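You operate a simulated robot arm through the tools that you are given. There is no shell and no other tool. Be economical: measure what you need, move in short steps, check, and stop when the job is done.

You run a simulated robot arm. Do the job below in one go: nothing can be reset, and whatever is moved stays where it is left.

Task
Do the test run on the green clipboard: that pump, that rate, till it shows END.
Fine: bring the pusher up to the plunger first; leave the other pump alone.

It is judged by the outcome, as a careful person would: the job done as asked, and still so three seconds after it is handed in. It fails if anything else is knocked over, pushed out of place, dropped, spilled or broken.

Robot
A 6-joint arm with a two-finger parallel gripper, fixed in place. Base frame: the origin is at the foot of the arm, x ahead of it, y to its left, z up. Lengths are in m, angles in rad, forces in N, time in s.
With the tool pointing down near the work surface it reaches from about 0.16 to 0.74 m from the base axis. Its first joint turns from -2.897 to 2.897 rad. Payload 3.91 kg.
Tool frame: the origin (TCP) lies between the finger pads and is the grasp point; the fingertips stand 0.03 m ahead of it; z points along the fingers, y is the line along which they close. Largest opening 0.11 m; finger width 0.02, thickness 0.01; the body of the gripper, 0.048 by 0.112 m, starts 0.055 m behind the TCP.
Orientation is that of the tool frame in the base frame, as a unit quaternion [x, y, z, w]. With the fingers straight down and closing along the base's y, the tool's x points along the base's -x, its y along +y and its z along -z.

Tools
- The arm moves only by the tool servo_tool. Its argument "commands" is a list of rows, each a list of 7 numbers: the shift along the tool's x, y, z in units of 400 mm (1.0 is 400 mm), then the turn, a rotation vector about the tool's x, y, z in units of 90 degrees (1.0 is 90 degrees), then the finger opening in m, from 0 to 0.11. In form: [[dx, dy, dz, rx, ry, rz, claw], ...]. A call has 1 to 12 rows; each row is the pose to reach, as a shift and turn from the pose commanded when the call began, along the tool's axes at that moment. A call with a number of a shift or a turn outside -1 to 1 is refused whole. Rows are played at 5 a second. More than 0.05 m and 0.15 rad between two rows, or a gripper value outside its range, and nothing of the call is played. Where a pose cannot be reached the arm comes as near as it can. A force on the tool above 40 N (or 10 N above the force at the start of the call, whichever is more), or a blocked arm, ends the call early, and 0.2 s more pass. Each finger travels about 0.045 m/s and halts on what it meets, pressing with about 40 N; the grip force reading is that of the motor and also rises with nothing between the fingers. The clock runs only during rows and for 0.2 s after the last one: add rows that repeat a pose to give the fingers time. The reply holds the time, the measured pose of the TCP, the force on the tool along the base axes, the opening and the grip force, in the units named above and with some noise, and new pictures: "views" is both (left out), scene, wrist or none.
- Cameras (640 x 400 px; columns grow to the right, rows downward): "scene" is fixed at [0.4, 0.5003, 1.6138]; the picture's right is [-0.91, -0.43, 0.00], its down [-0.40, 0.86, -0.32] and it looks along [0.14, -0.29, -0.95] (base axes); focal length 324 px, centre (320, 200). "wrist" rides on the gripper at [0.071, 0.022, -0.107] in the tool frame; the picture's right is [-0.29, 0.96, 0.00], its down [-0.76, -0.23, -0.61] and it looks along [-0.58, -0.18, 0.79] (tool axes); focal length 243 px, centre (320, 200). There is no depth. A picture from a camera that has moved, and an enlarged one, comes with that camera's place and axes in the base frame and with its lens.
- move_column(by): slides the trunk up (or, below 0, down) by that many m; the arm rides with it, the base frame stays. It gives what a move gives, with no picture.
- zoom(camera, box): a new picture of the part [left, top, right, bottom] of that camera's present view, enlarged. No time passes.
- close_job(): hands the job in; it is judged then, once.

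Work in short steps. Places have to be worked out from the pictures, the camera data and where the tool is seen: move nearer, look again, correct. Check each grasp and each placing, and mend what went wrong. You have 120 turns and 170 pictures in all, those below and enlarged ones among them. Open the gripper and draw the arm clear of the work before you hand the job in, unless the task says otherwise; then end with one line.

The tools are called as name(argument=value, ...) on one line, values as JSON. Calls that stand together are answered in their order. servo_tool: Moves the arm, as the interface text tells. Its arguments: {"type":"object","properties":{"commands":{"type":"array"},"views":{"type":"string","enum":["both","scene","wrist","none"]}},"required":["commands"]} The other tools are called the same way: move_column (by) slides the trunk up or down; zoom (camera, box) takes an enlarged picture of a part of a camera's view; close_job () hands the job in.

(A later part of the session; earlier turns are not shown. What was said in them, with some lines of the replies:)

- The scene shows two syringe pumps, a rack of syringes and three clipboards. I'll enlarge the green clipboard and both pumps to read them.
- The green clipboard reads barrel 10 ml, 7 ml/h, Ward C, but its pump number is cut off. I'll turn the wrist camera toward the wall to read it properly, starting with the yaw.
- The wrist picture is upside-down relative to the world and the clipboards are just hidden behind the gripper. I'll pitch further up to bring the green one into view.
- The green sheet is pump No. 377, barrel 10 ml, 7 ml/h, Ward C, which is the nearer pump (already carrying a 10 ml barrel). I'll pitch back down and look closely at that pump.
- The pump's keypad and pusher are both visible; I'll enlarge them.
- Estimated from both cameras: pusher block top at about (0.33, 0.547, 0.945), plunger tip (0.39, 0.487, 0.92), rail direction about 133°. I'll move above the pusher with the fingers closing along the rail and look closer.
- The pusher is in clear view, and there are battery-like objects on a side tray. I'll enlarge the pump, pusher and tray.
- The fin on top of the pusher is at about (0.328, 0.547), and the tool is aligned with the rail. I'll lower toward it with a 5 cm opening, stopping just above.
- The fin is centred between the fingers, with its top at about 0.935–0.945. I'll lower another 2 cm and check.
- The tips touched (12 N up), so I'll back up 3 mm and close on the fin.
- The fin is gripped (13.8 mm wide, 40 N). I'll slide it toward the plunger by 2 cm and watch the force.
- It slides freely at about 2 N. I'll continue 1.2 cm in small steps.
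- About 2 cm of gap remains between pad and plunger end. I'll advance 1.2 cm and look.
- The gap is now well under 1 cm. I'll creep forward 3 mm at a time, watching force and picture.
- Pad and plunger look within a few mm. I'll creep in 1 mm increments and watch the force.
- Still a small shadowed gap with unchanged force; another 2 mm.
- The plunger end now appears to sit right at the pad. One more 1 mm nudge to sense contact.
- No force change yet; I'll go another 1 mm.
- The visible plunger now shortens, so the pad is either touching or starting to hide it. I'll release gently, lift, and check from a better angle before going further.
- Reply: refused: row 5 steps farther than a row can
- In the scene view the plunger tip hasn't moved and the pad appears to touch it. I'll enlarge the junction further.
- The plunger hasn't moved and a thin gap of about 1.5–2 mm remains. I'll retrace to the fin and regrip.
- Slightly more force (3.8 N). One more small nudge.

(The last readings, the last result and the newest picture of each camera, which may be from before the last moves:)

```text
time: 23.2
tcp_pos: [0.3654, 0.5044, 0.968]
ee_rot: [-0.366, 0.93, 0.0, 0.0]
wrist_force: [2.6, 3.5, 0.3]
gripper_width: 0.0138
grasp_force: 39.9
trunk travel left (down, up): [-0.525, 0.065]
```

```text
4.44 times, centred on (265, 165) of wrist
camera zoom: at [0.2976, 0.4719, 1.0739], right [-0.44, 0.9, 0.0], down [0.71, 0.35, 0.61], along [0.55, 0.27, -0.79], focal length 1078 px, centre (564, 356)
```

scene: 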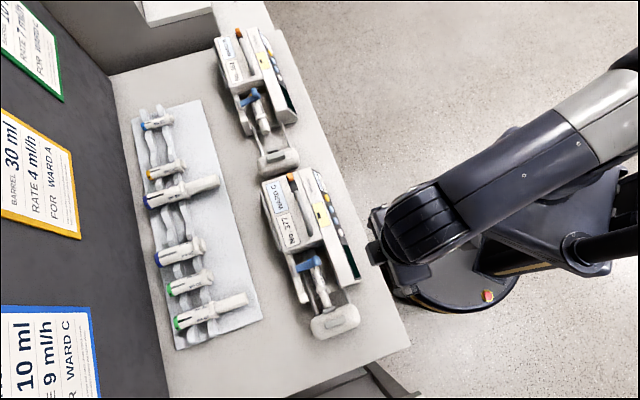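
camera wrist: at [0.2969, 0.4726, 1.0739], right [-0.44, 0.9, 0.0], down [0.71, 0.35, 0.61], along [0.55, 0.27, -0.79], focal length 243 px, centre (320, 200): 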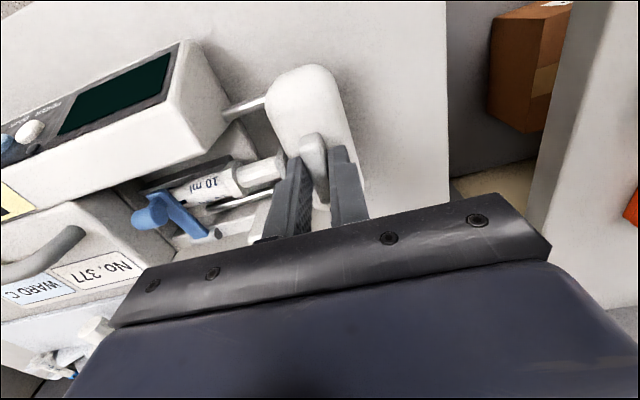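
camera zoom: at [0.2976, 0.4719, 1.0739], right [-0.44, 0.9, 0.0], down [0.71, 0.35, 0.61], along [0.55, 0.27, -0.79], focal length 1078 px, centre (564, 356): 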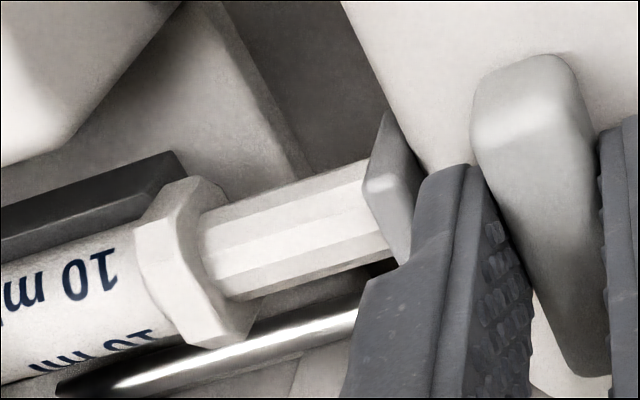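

Force rose to 4.4 N and the pusher has advanced about 2 mm, so contact is likely. I'll release, withdraw the same way and verify.

servo_tool(commands=[[0, 0, 0, 0, 0, 0, 0.03], [0, 0, 0, 0, 0, 0, 0.03], [0, 0, -0.06, 0, 0, 0, 0.03], [0, 0, -0.12, 0, 0, 0, 0.03], [0.06, -0.04, -0.2, 0, 0, 0, 0.05], [0.14, -0.08, -0.25, 0, 0, 0, 0.08], [0.21, -0.14, -0.25, 0, 0, 0, 0.11], [0.28, -0.2, -0.25, 0, 0, 0, 0.11], [0.28, -0.2, -0.25, 0, 0, 0, 0.11]], views="none")

zoom(camera="scene", box=[305, 285, 345, 320])

zoom(camera="wrist", box=[355, 150, 405, 190])

```text
time: 25.2
tcp_pos: [0.3363, 0.3677, 1.0665]
ee_rot: [-0.368, 0.93, -0.001, 0.0]
wrist_force: [0.1, 0.3, 0.0]
gripper_width: 0.1102
grasp_force: 0.1
trunk travel left (down, up): [-0.525, 0.065]
```

```text
11.43 times, centred on (325, 302) of scene
camera zoom: at [0.4, 0.5003, 1.6138], right [-0.91, -0.43, 0.0], down [-0.4, 0.86, -0.32], along [0.14, -0.29, -0.95], focal length 3708 px, centre (263, -971)
```

zoom: 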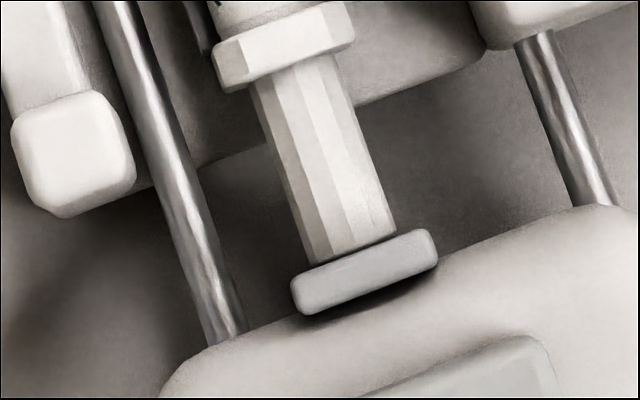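

```text
10.00 times, centred on (380, 170) of wrist
camera zoom: at [0.269, 0.3353, 1.1728], right [-0.44, 0.9, 0.0], down [0.71, 0.35, 0.61], along [0.55, 0.27, -0.79], focal length 2426 px, centre (-280, 500)
```

zoom: 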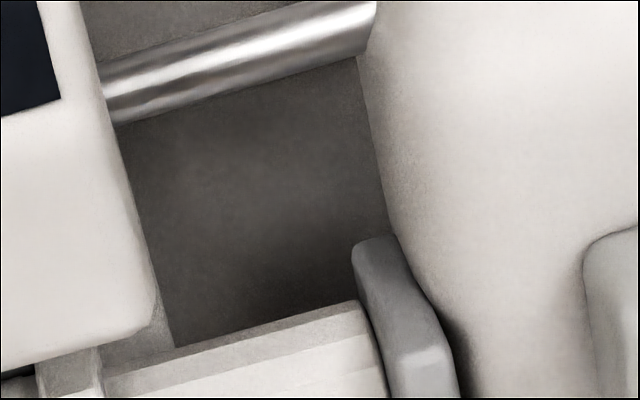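

The pad is now touching the plunger end. Next the keypad: I'll enlarge it to locate the keys.

zoom(camera="wrist", box=[140, 100, 380, 250])

zoom(camera="scene", box=[290, 160, 370, 290])

```text
2.67 times, centred on (260, 175) of wrist
camera zoom: at [0.269, 0.3353, 1.1728], right [-0.44, 0.9, 0.0], down [0.71, 0.35, 0.61], along [0.55, 0.27, -0.79], focal length 647 px, centre (480, 267)
```

zoom: 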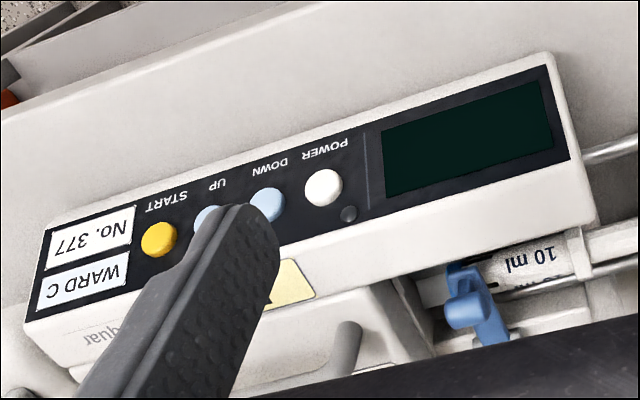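

```text
3.08 times, centred on (330, 225) of scene
camera zoom: at [0.4, 0.5003, 1.6138], right [-0.91, -0.43, 0.0], down [-0.4, 0.86, -0.32], along [0.14, -0.29, -0.95], focal length 998 px, centre (289, 123)
```

zoom: 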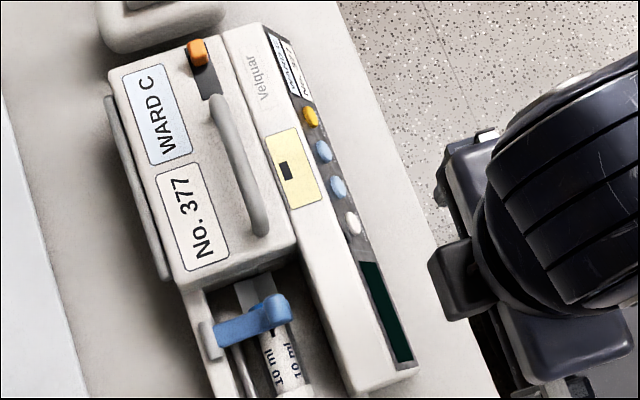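

Triangulated keys: POWER (0.429, 0.338, 0.930), DOWN (0.4485, 0.3185), UP (0.468, 0.299), START (0.488, 0.279), on a panel sloping about 68°. I'll close the fingers and pitch the tool to 30° below horizontal, in front of and above POWER.

servo_tool(commands=[[0.007, -0.026, 0, 0, -0.083, 0, 0.08], [0.014, -0.053, 0, 0, -0.167, 0, 0.06], [0.021, -0.08, 0, 0, -0.25, 0, 0.04], [0.028, -0.106, 0, 0, -0.333, 0, 0.02], [0.035, -0.132, 0, 0, -0.417, 0, 0.0], [0.042, -0.16, 0, 0, -0.5, 0, 0.0], [0.049, -0.186, 0, 0, -0.583, 0, 0.0], [0.055, -0.212, 0, 0, -0.667, 0, 0.0], [0.055, -0.212, 0, 0, -0.667, 0, 0.0], [0.055, -0.212, 0, 0, -0.667, 0, 0.0]], views="both")

```text
time: 27.4
tcp_pos: [0.3792, 0.2895, 1.0672]
ee_rot: [-0.319, 0.805, 0.184, 0.464]
wrist_force: [0.8, 0.8, -0.3]
gripper_width: 0.0001
grasp_force: 37.3
out of reach, approached as far as the arm can: row 7
trunk travel left (down, up): [-0.525, 0.065]
camera wrist: at [0.2699, 0.2196, 1.0586], right [-0.55, 0.8, 0.25], down [0.05, -0.27, 0.96], along [0.84, 0.54, 0.11], focal length 243 px, centre (320, 200)
```

scene: 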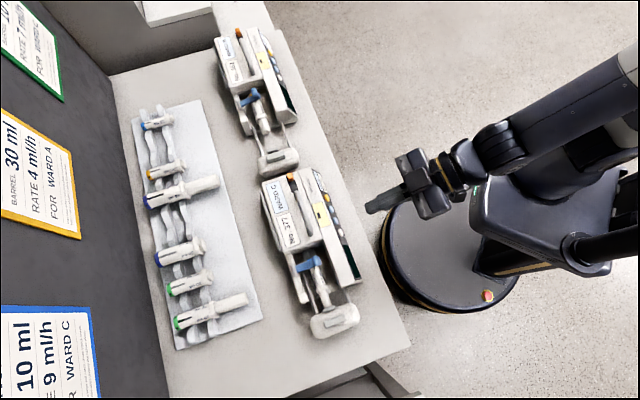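
wrist: 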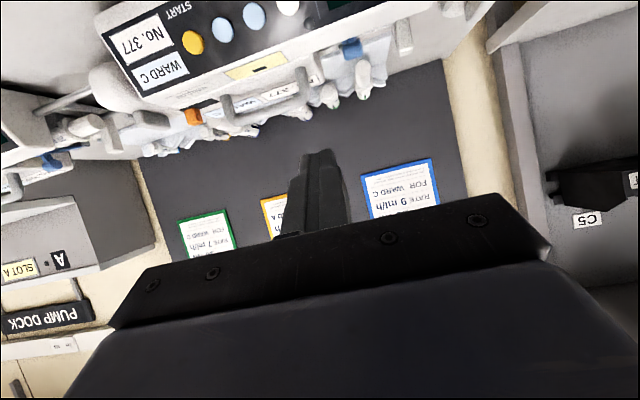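

Pose reached, in front of POWER. I'll use the column to lower the whole arm by 10 cm so the configuration stays the same.

move_column(by=-0.095)

servo_tool(commands=[[0, 0, 0, 0, 0, 0, 0.0]], views="both")

```text
time: 28.7
tcp_pos: [0.3788, 0.2909, 0.9722]
ee_rot: [-0.318, 0.805, 0.184, 0.465]
wrist_force: [0.0, 0.2, 0.0]
gripper_width: 0.0
grasp_force: 37.9
trunk travel left (down, up): [-0.43, 0.16]
```

```text
time: 29.1
tcp_pos: [0.3782, 0.2908, 0.9725]
ee_rot: [-0.317, 0.806, 0.183, 0.465]
wrist_force: [-0.3, 0.1, -0.3]
gripper_width: 0.0001
grasp_force: 38.1
trunk travel left (down, up): [-0.43, 0.16]
camera wrist: at [0.27, 0.2197, 0.9637], right [-0.55, 0.8, 0.25], down [0.05, -0.27, 0.96], along [0.84, 0.54, 0.11], focal length 243 px, centre (320, 200)
```

scene: 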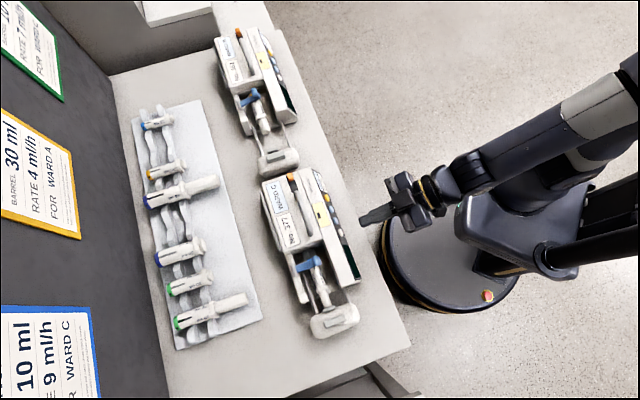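
wrist: 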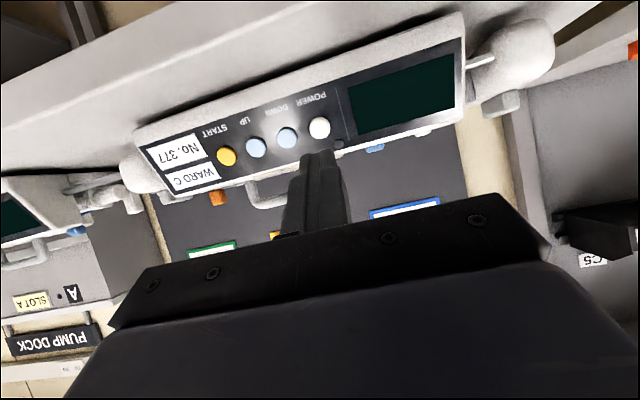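

The wrist camera sees keypad and display well; geometry agrees: about 5 cm to POWER along the tool axis. I'll advance 4.2 cm and then look.

servo_tool(commands=[[0.005, 0, 0.035, 0, 0, 0, 0], [0.005, 0, 0.07, 0, 0, 0, 0], [0.005, 0, 0.1, 0, 0, 0, 0], [0.005, 0, 0.1, 0, 0, 0, 0]], views="wrist")

```text
time: 30.1
tcp_pos: [0.405, 0.315, 0.9509]
ee_rot: [-0.319, 0.805, 0.185, 0.465]
wrist_force: [0.4, -0.1, 0.4]
gripper_width: 0.0002
grasp_force: 37.9
trunk travel left (down, up): [-0.43, 0.16]
camera wrist: at [0.2949, 0.2432, 0.9419], right [-0.55, 0.8, 0.25], down [0.05, -0.27, 0.96], along [0.84, 0.54, 0.11], focal length 243 px, centre (320, 200)
```

wrist: 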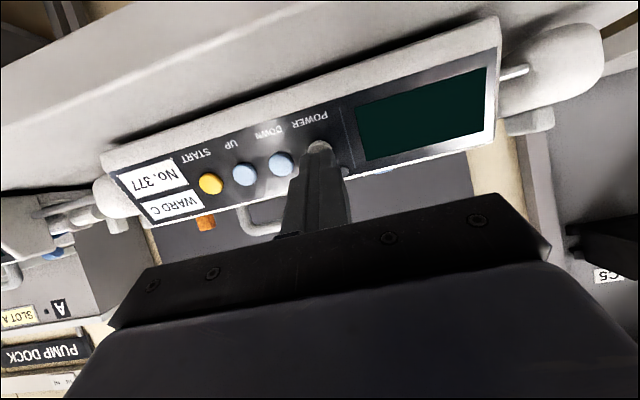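

The tip is right in front of POWER. I'll press in 1 mm-ish steps, then back off within the same call once force registers.

servo_tool(commands=[[0, 0, 0.005, 0, 0, 0, 0], [0, 0, 0.01, 0, 0, 0, 0], [0, 0, 0.015, 0, 0, 0, 0]], views="wrist")

```text
time: 30.9
tcp_pos: [0.4074, 0.3181, 0.9481]
ee_rot: [-0.319, 0.805, 0.184, 0.465]
wrist_force: [0.2, 0.2, 0.0]
gripper_width: 0.0
grasp_force: 37.6
trunk travel left (down, up): [-0.43, 0.16]
camera wrist: at [0.2984, 0.2464, 0.9388], right [-0.55, 0.8, 0.25], down [0.05, -0.27, 0.96], along [0.84, 0.54, 0.11], focal length 243 px, centre (320, 200)
```

wrist: 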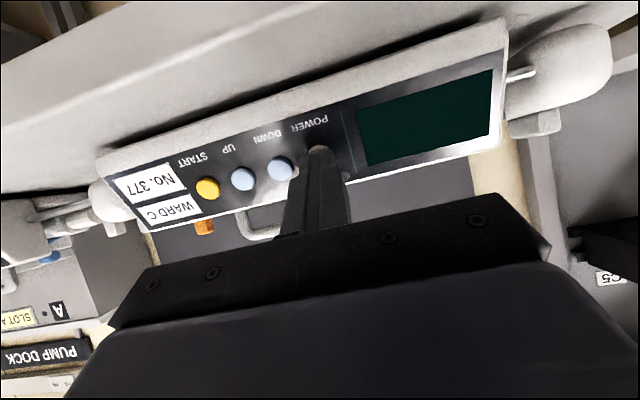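

No contact yet; continuing 4 mm.

servo_tool(commands=[[0, 0, 0.004, 0, 0, 0, 0], [0, 0, 0.007, 0, 0, 0, 0], [0, 0, 0.01, 0, 0, 0, 0]], views="wrist")

```text
time: 31.7
tcp_pos: [0.4096, 0.3196, 0.9452]
ee_rot: [-0.318, 0.805, 0.184, 0.466]
wrist_force: [-3.4, -2.3, 2.3]
gripper_width: 0.0001
grasp_force: 37.9
trunk travel left (down, up): [-0.43, 0.16]
camera wrist: at [0.3006, 0.2485, 0.9371], right [-0.55, 0.8, 0.25], down [0.05, -0.27, 0.96], along [0.84, 0.54, 0.11], focal length 243 px, centre (320, 200)
```

wrist: 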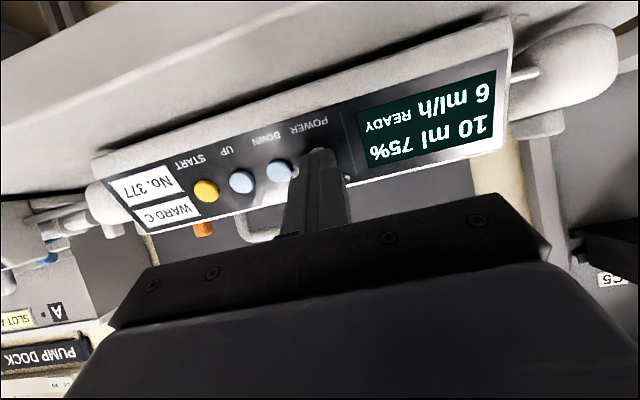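

Powered on: "10 ml, 75 %, 6 ml/h READY". One UP press gives 7, so I'll back off and move 5.5 cm sideways to UP.

servo_tool(commands=[[0, 0, -0.04, 0, 0, 0, 0], [0, 0, -0.08, 0, 0, 0, 0], [0, -0.07, -0.08, 0, 0, 0, 0], [0, -0.1387, -0.08, 0, 0, 0, 0], [0, -0.1387, -0.02, 0, 0, 0, 0], [0, -0.1387, -0.02, 0, 0, 0, 0]], views="wrist")

```text
time: 33.1
tcp_pos: [0.4428, 0.2742, 0.9498]
ee_rot: [-0.319, 0.805, 0.184, 0.465]
wrist_force: [0.3, 0.3, 0.8]
gripper_width: 0.0002
grasp_force: 36.9
trunk travel left (down, up): [-0.43, 0.16]
camera wrist: at [0.3334, 0.2026, 0.9404], right [-0.55, 0.8, 0.25], down [0.05, -0.27, 0.96], along [0.84, 0.54, 0.11], focal length 243 px, centre (320, 200)
```

wrist: 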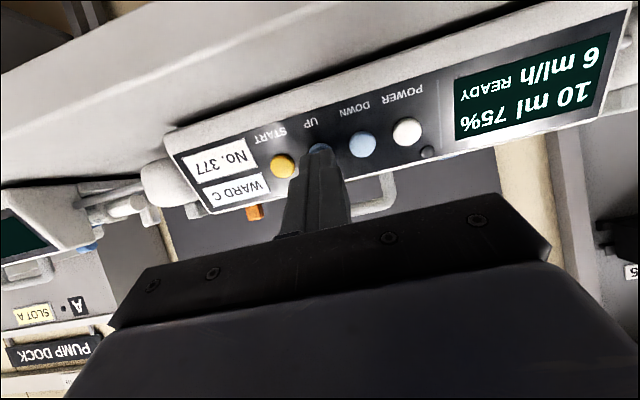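

Tip is centred on UP and clear of its neighbours. Pressing by the same depth as POWER.

servo_tool(commands=[[0, 0, 0.01, 0, 0, 0, 0], [0, 0, 0.017, 0, 0, 0, 0], [0, 0, 0.022, 0, 0, 0, 0]], views="wrist")

```text
time: 33.9
tcp_pos: [0.4487, 0.2805, 0.9456]
ee_rot: [-0.318, 0.806, 0.183, 0.465]
wrist_force: [-1.9, -0.8, 1.2]
gripper_width: 0.0
grasp_force: 37.6
trunk travel left (down, up): [-0.43, 0.16]
camera wrist: at [0.3391, 0.2083, 0.9367], right [-0.55, 0.8, 0.25], down [0.05, -0.27, 0.96], along [0.84, 0.54, 0.11], focal length 243 px, centre (320, 200)
```

wrist: 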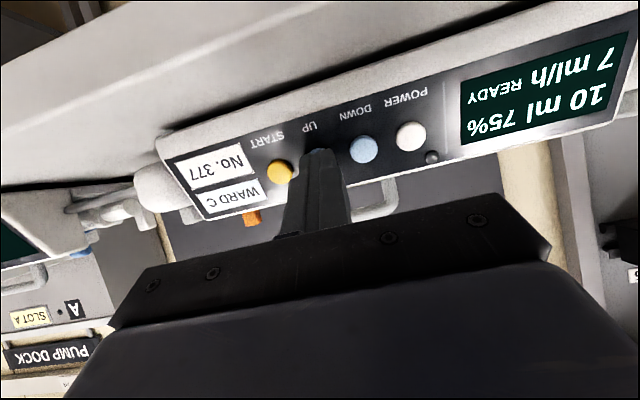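

It reads 7 ml/h. I'll back off and move one key over to START, then check that 7 held.

servo_tool(commands=[[0, 0, -0.04, 0, 0, 0, 0], [0, 0, -0.08, 0, 0, 0, 0], [0, -0.0695, -0.08, 0, 0, 0, 0], [0, -0.0695, -0.02, 0, 0, 0, 0], [0, -0.0695, -0.02, 0, 0, 0, 0]], views="wrist")

```text
time: 35.1
tcp_pos: [0.4629, 0.2537, 0.9493]
ee_rot: [-0.318, 0.805, 0.183, 0.466]
wrist_force: [-0.3, -0.1, -1.1]
gripper_width: 0.0
grasp_force: 37.6
trunk travel left (down, up): [-0.43, 0.16]
camera wrist: at [0.3533, 0.1834, 0.94], right [-0.55, 0.8, 0.25], down [0.05, -0.27, 0.96], along [0.84, 0.54, 0.11], focal length 243 px, centre (320, 200)
```

wrist: 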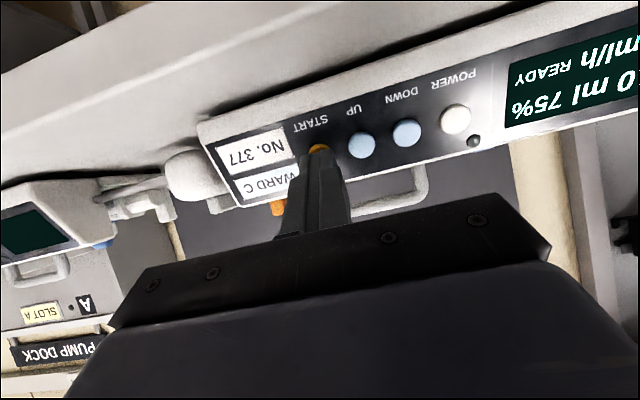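

Centred on START. A quick scene check of the rate before pressing.

zoom(camera="scene", box=[330, 225, 370, 290])

```text
6.15 times, centred on (350, 258) of scene
camera zoom: at [0.4, 0.5003, 1.6138], right [-0.91, -0.43, 0.0], down [-0.4, 0.86, -0.32], along [0.14, -0.29, -0.95], focal length 1996 px, centre (135, -154)
```

zoom: 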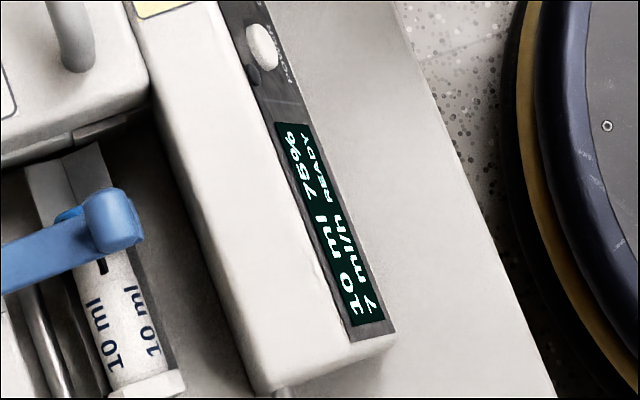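

The rate holds at 7 ml/h READY, so I'll press START.

servo_tool(commands=[[0, 0, 0.01, 0, 0, 0, 0], [0, 0, 0.017, 0, 0, 0, 0], [0, 0, 0.022, 0, 0, 0, 0]], views="none")

zoom(camera="scene", box=[330, 225, 370, 290])

```text
time: 35.9
tcp_pos: [0.4679, 0.2597, 0.9454]
ee_rot: [-0.318, 0.806, 0.183, 0.465]
wrist_force: [-0.5, -0.9, 1.0]
gripper_width: 0.0
grasp_force: 37.4
trunk travel left (down, up): [-0.43, 0.16]
```

```text
6.15 times, centred on (350, 258) of scene
camera zoom: at [0.4, 0.5003, 1.6138], right [-0.91, -0.43, 0.0], down [-0.4, 0.86, -0.32], along [0.14, -0.29, -0.95], focal length 1996 px, centre (135, -154)
```

zoom: 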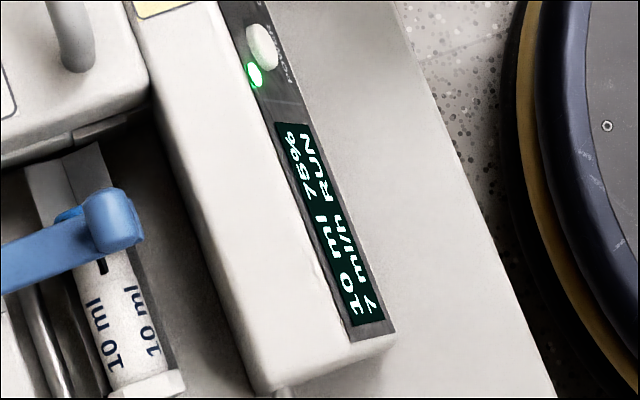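

It's running ("RUN", green lamp). I'll back straight off and wait while it runs.

servo_tool(commands=[[0, 0, -0.05, 0, 0, 0, 0], [0, 0, -0.1, 0, 0, 0, 0], [0, 0, -0.2, 0, 0, 0, 0], [0, 0, -0.3, 0, 0, 0, 0], [0, 0, -0.3, 0, 0, 0, 0], [0, 0, -0.3, 0, 0, 0, 0], [0, 0, -0.3, 0, 0, 0, 0], [0, 0, -0.3, 0, 0, 0, 0]], views="both")

zoom(camera="scene", box=[290, 225, 390, 345])

```text
time: 37.7
tcp_pos: [0.3918, 0.1879, 1.0058]
ee_rot: [-0.318, 0.805, 0.184, 0.465]
wrist_force: [0.0, -0.5, -0.1]
gripper_width: 0.0001
grasp_force: 37.5
trunk travel left (down, up): [-0.43, 0.16]
camera wrist: at [0.2824, 0.1175, 0.9968], right [-0.55, 0.8, 0.25], down [0.05, -0.27, 0.96], along [0.84, 0.54, 0.11], focal length 243 px, centre (320, 200)
```

scene: 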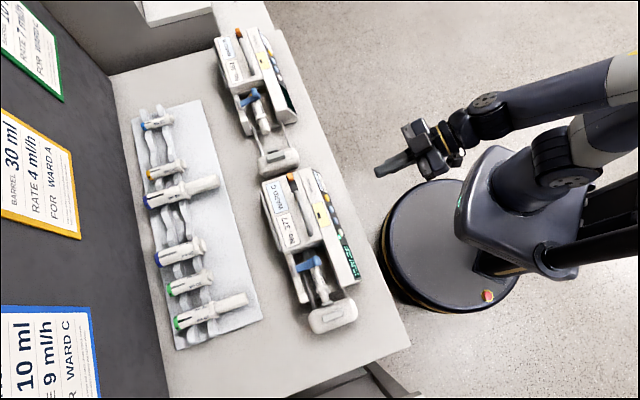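
wrist: 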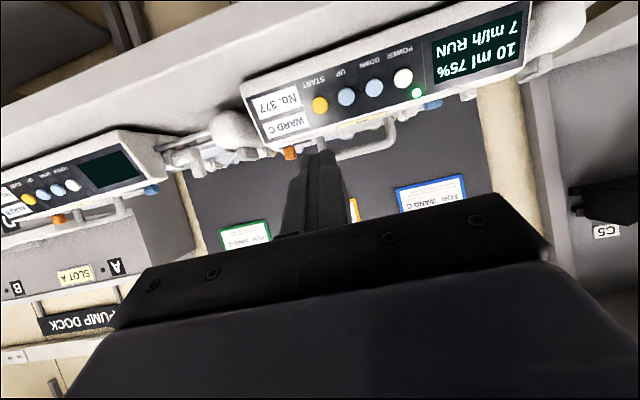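

```text
3.33 times, centred on (340, 285) of scene
camera zoom: at [0.4, 0.5003, 1.6138], right [-0.91, -0.43, 0.0], down [-0.4, 0.86, -0.32], along [0.14, -0.29, -0.95], focal length 1081 px, centre (253, -83)
```

zoom: 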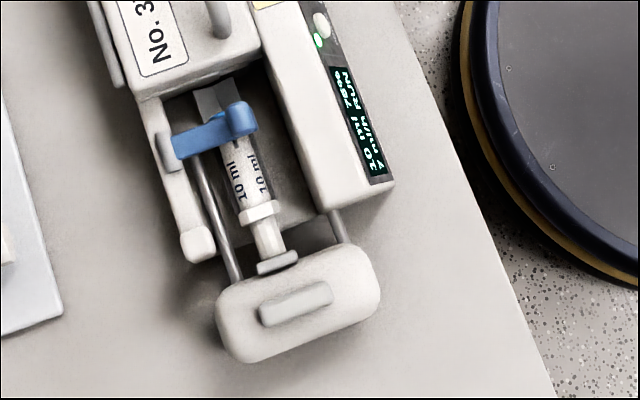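

The pusher is driving the plunger in. I'll raise the column clear and wait for END, opening the gripper meanwhile.

move_column(by=0.1)

servo_tool(commands=[[0, 0, 0, 0, 0, 0, 0.05], [0, 0, 0, 0, 0, 0, 0.05], [0, 0, 0, 0, 0, 0, 0.05], [0, 0, 0, 0, 0, 0, 0.05], [0, 0, 0, 0, 0, 0, 0.05], [0, 0, 0, 0, 0, 0, 0.05], [0, 0, 0, 0, 0, 0, 0.05], [0, 0, 0, 0, 0, 0, 0.05], [0, 0, 0, 0, 0, 0, 0.05], [0, 0, 0, 0, 0, 0, 0.05], [0, 0, 0, 0, 0, 0, 0.05], [0, 0, 0, 0, 0, 0, 0.05]], views="none")

zoom(camera="scene", box=[290, 225, 390, 345])

```text
time: 39.0
tcp_pos: [0.3912, 0.1892, 1.1045]
ee_rot: [-0.318, 0.806, 0.184, 0.465]
wrist_force: [0.0, 0.3, -0.1]
gripper_width: 0.0001
grasp_force: 38.0
trunk travel left (down, up): [-0.53, 0.06]
```

```text
time: 41.6
tcp_pos: [0.3912, 0.1899, 1.1063]
ee_rot: [-0.318, 0.805, 0.183, 0.466]
wrist_force: [1.3, -0.3, 0.3]
gripper_width: 0.0503
grasp_force: 0.1
trunk travel left (down, up): [-0.53, 0.06]
```

```text
3.33 times, centred on (340, 285) of scene
camera zoom: at [0.4, 0.5003, 1.6138], right [-0.91, -0.43, 0.0], down [-0.4, 0.86, -0.32], along [0.14, -0.29, -0.95], focal length 1081 px, centre (253, -83)
```

zoom: 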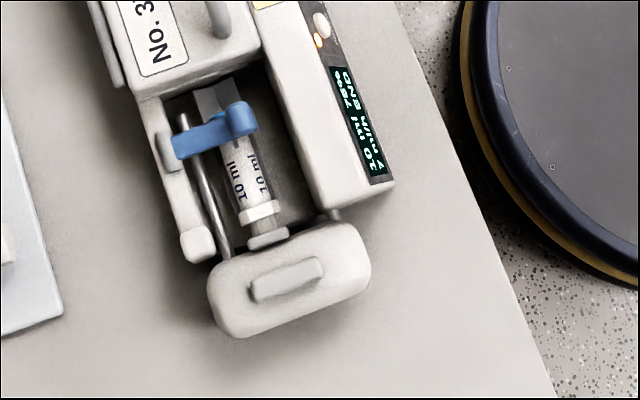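

zoom(camera="scene", box=[330, 225, 370, 290])

zoom(camera="scene", box=[120, 0, 440, 400])

```text
6.15 times, centred on (350, 258) of scene
camera zoom: at [0.4, 0.5003, 1.6138], right [-0.91, -0.43, 0.0], down [-0.4, 0.86, -0.32], along [0.14, -0.29, -0.95], focal length 1996 px, centre (135, -154)
```

zoom: 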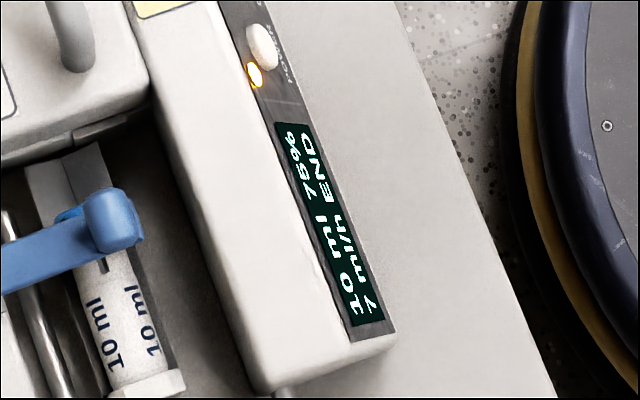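

```text
1.00 times, centred on (280, 200) of scene
camera zoom: at [0.4, 0.5003, 1.6138], right [-0.91, -0.43, 0.0], down [-0.4, 0.86, -0.32], along [0.14, -0.29, -0.95], focal length 324 px, centre (360, 200)
```

zoom: 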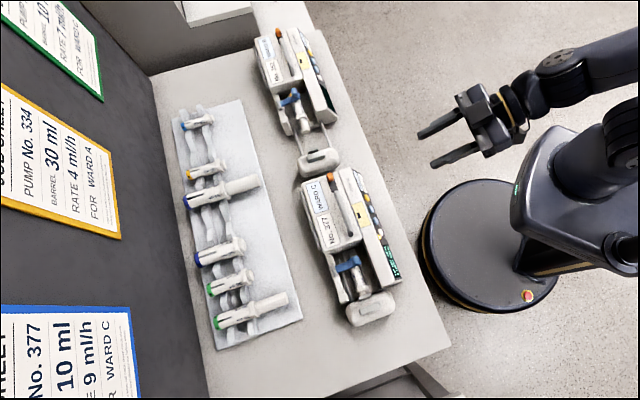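

The pump shows "10 ml, 75 %, 7 ml/h END". The arm is clear, the gripper is open and nothing else has moved, so I'm handing in.

close_job()

```text
The job is handed in.
```

The test run on the green clipboard is done: I brought the pusher up to the plunger on pump No. 377, set 7 ml/h for the 10 ml barrel, and ran it until it showed END, without touching the other pump.
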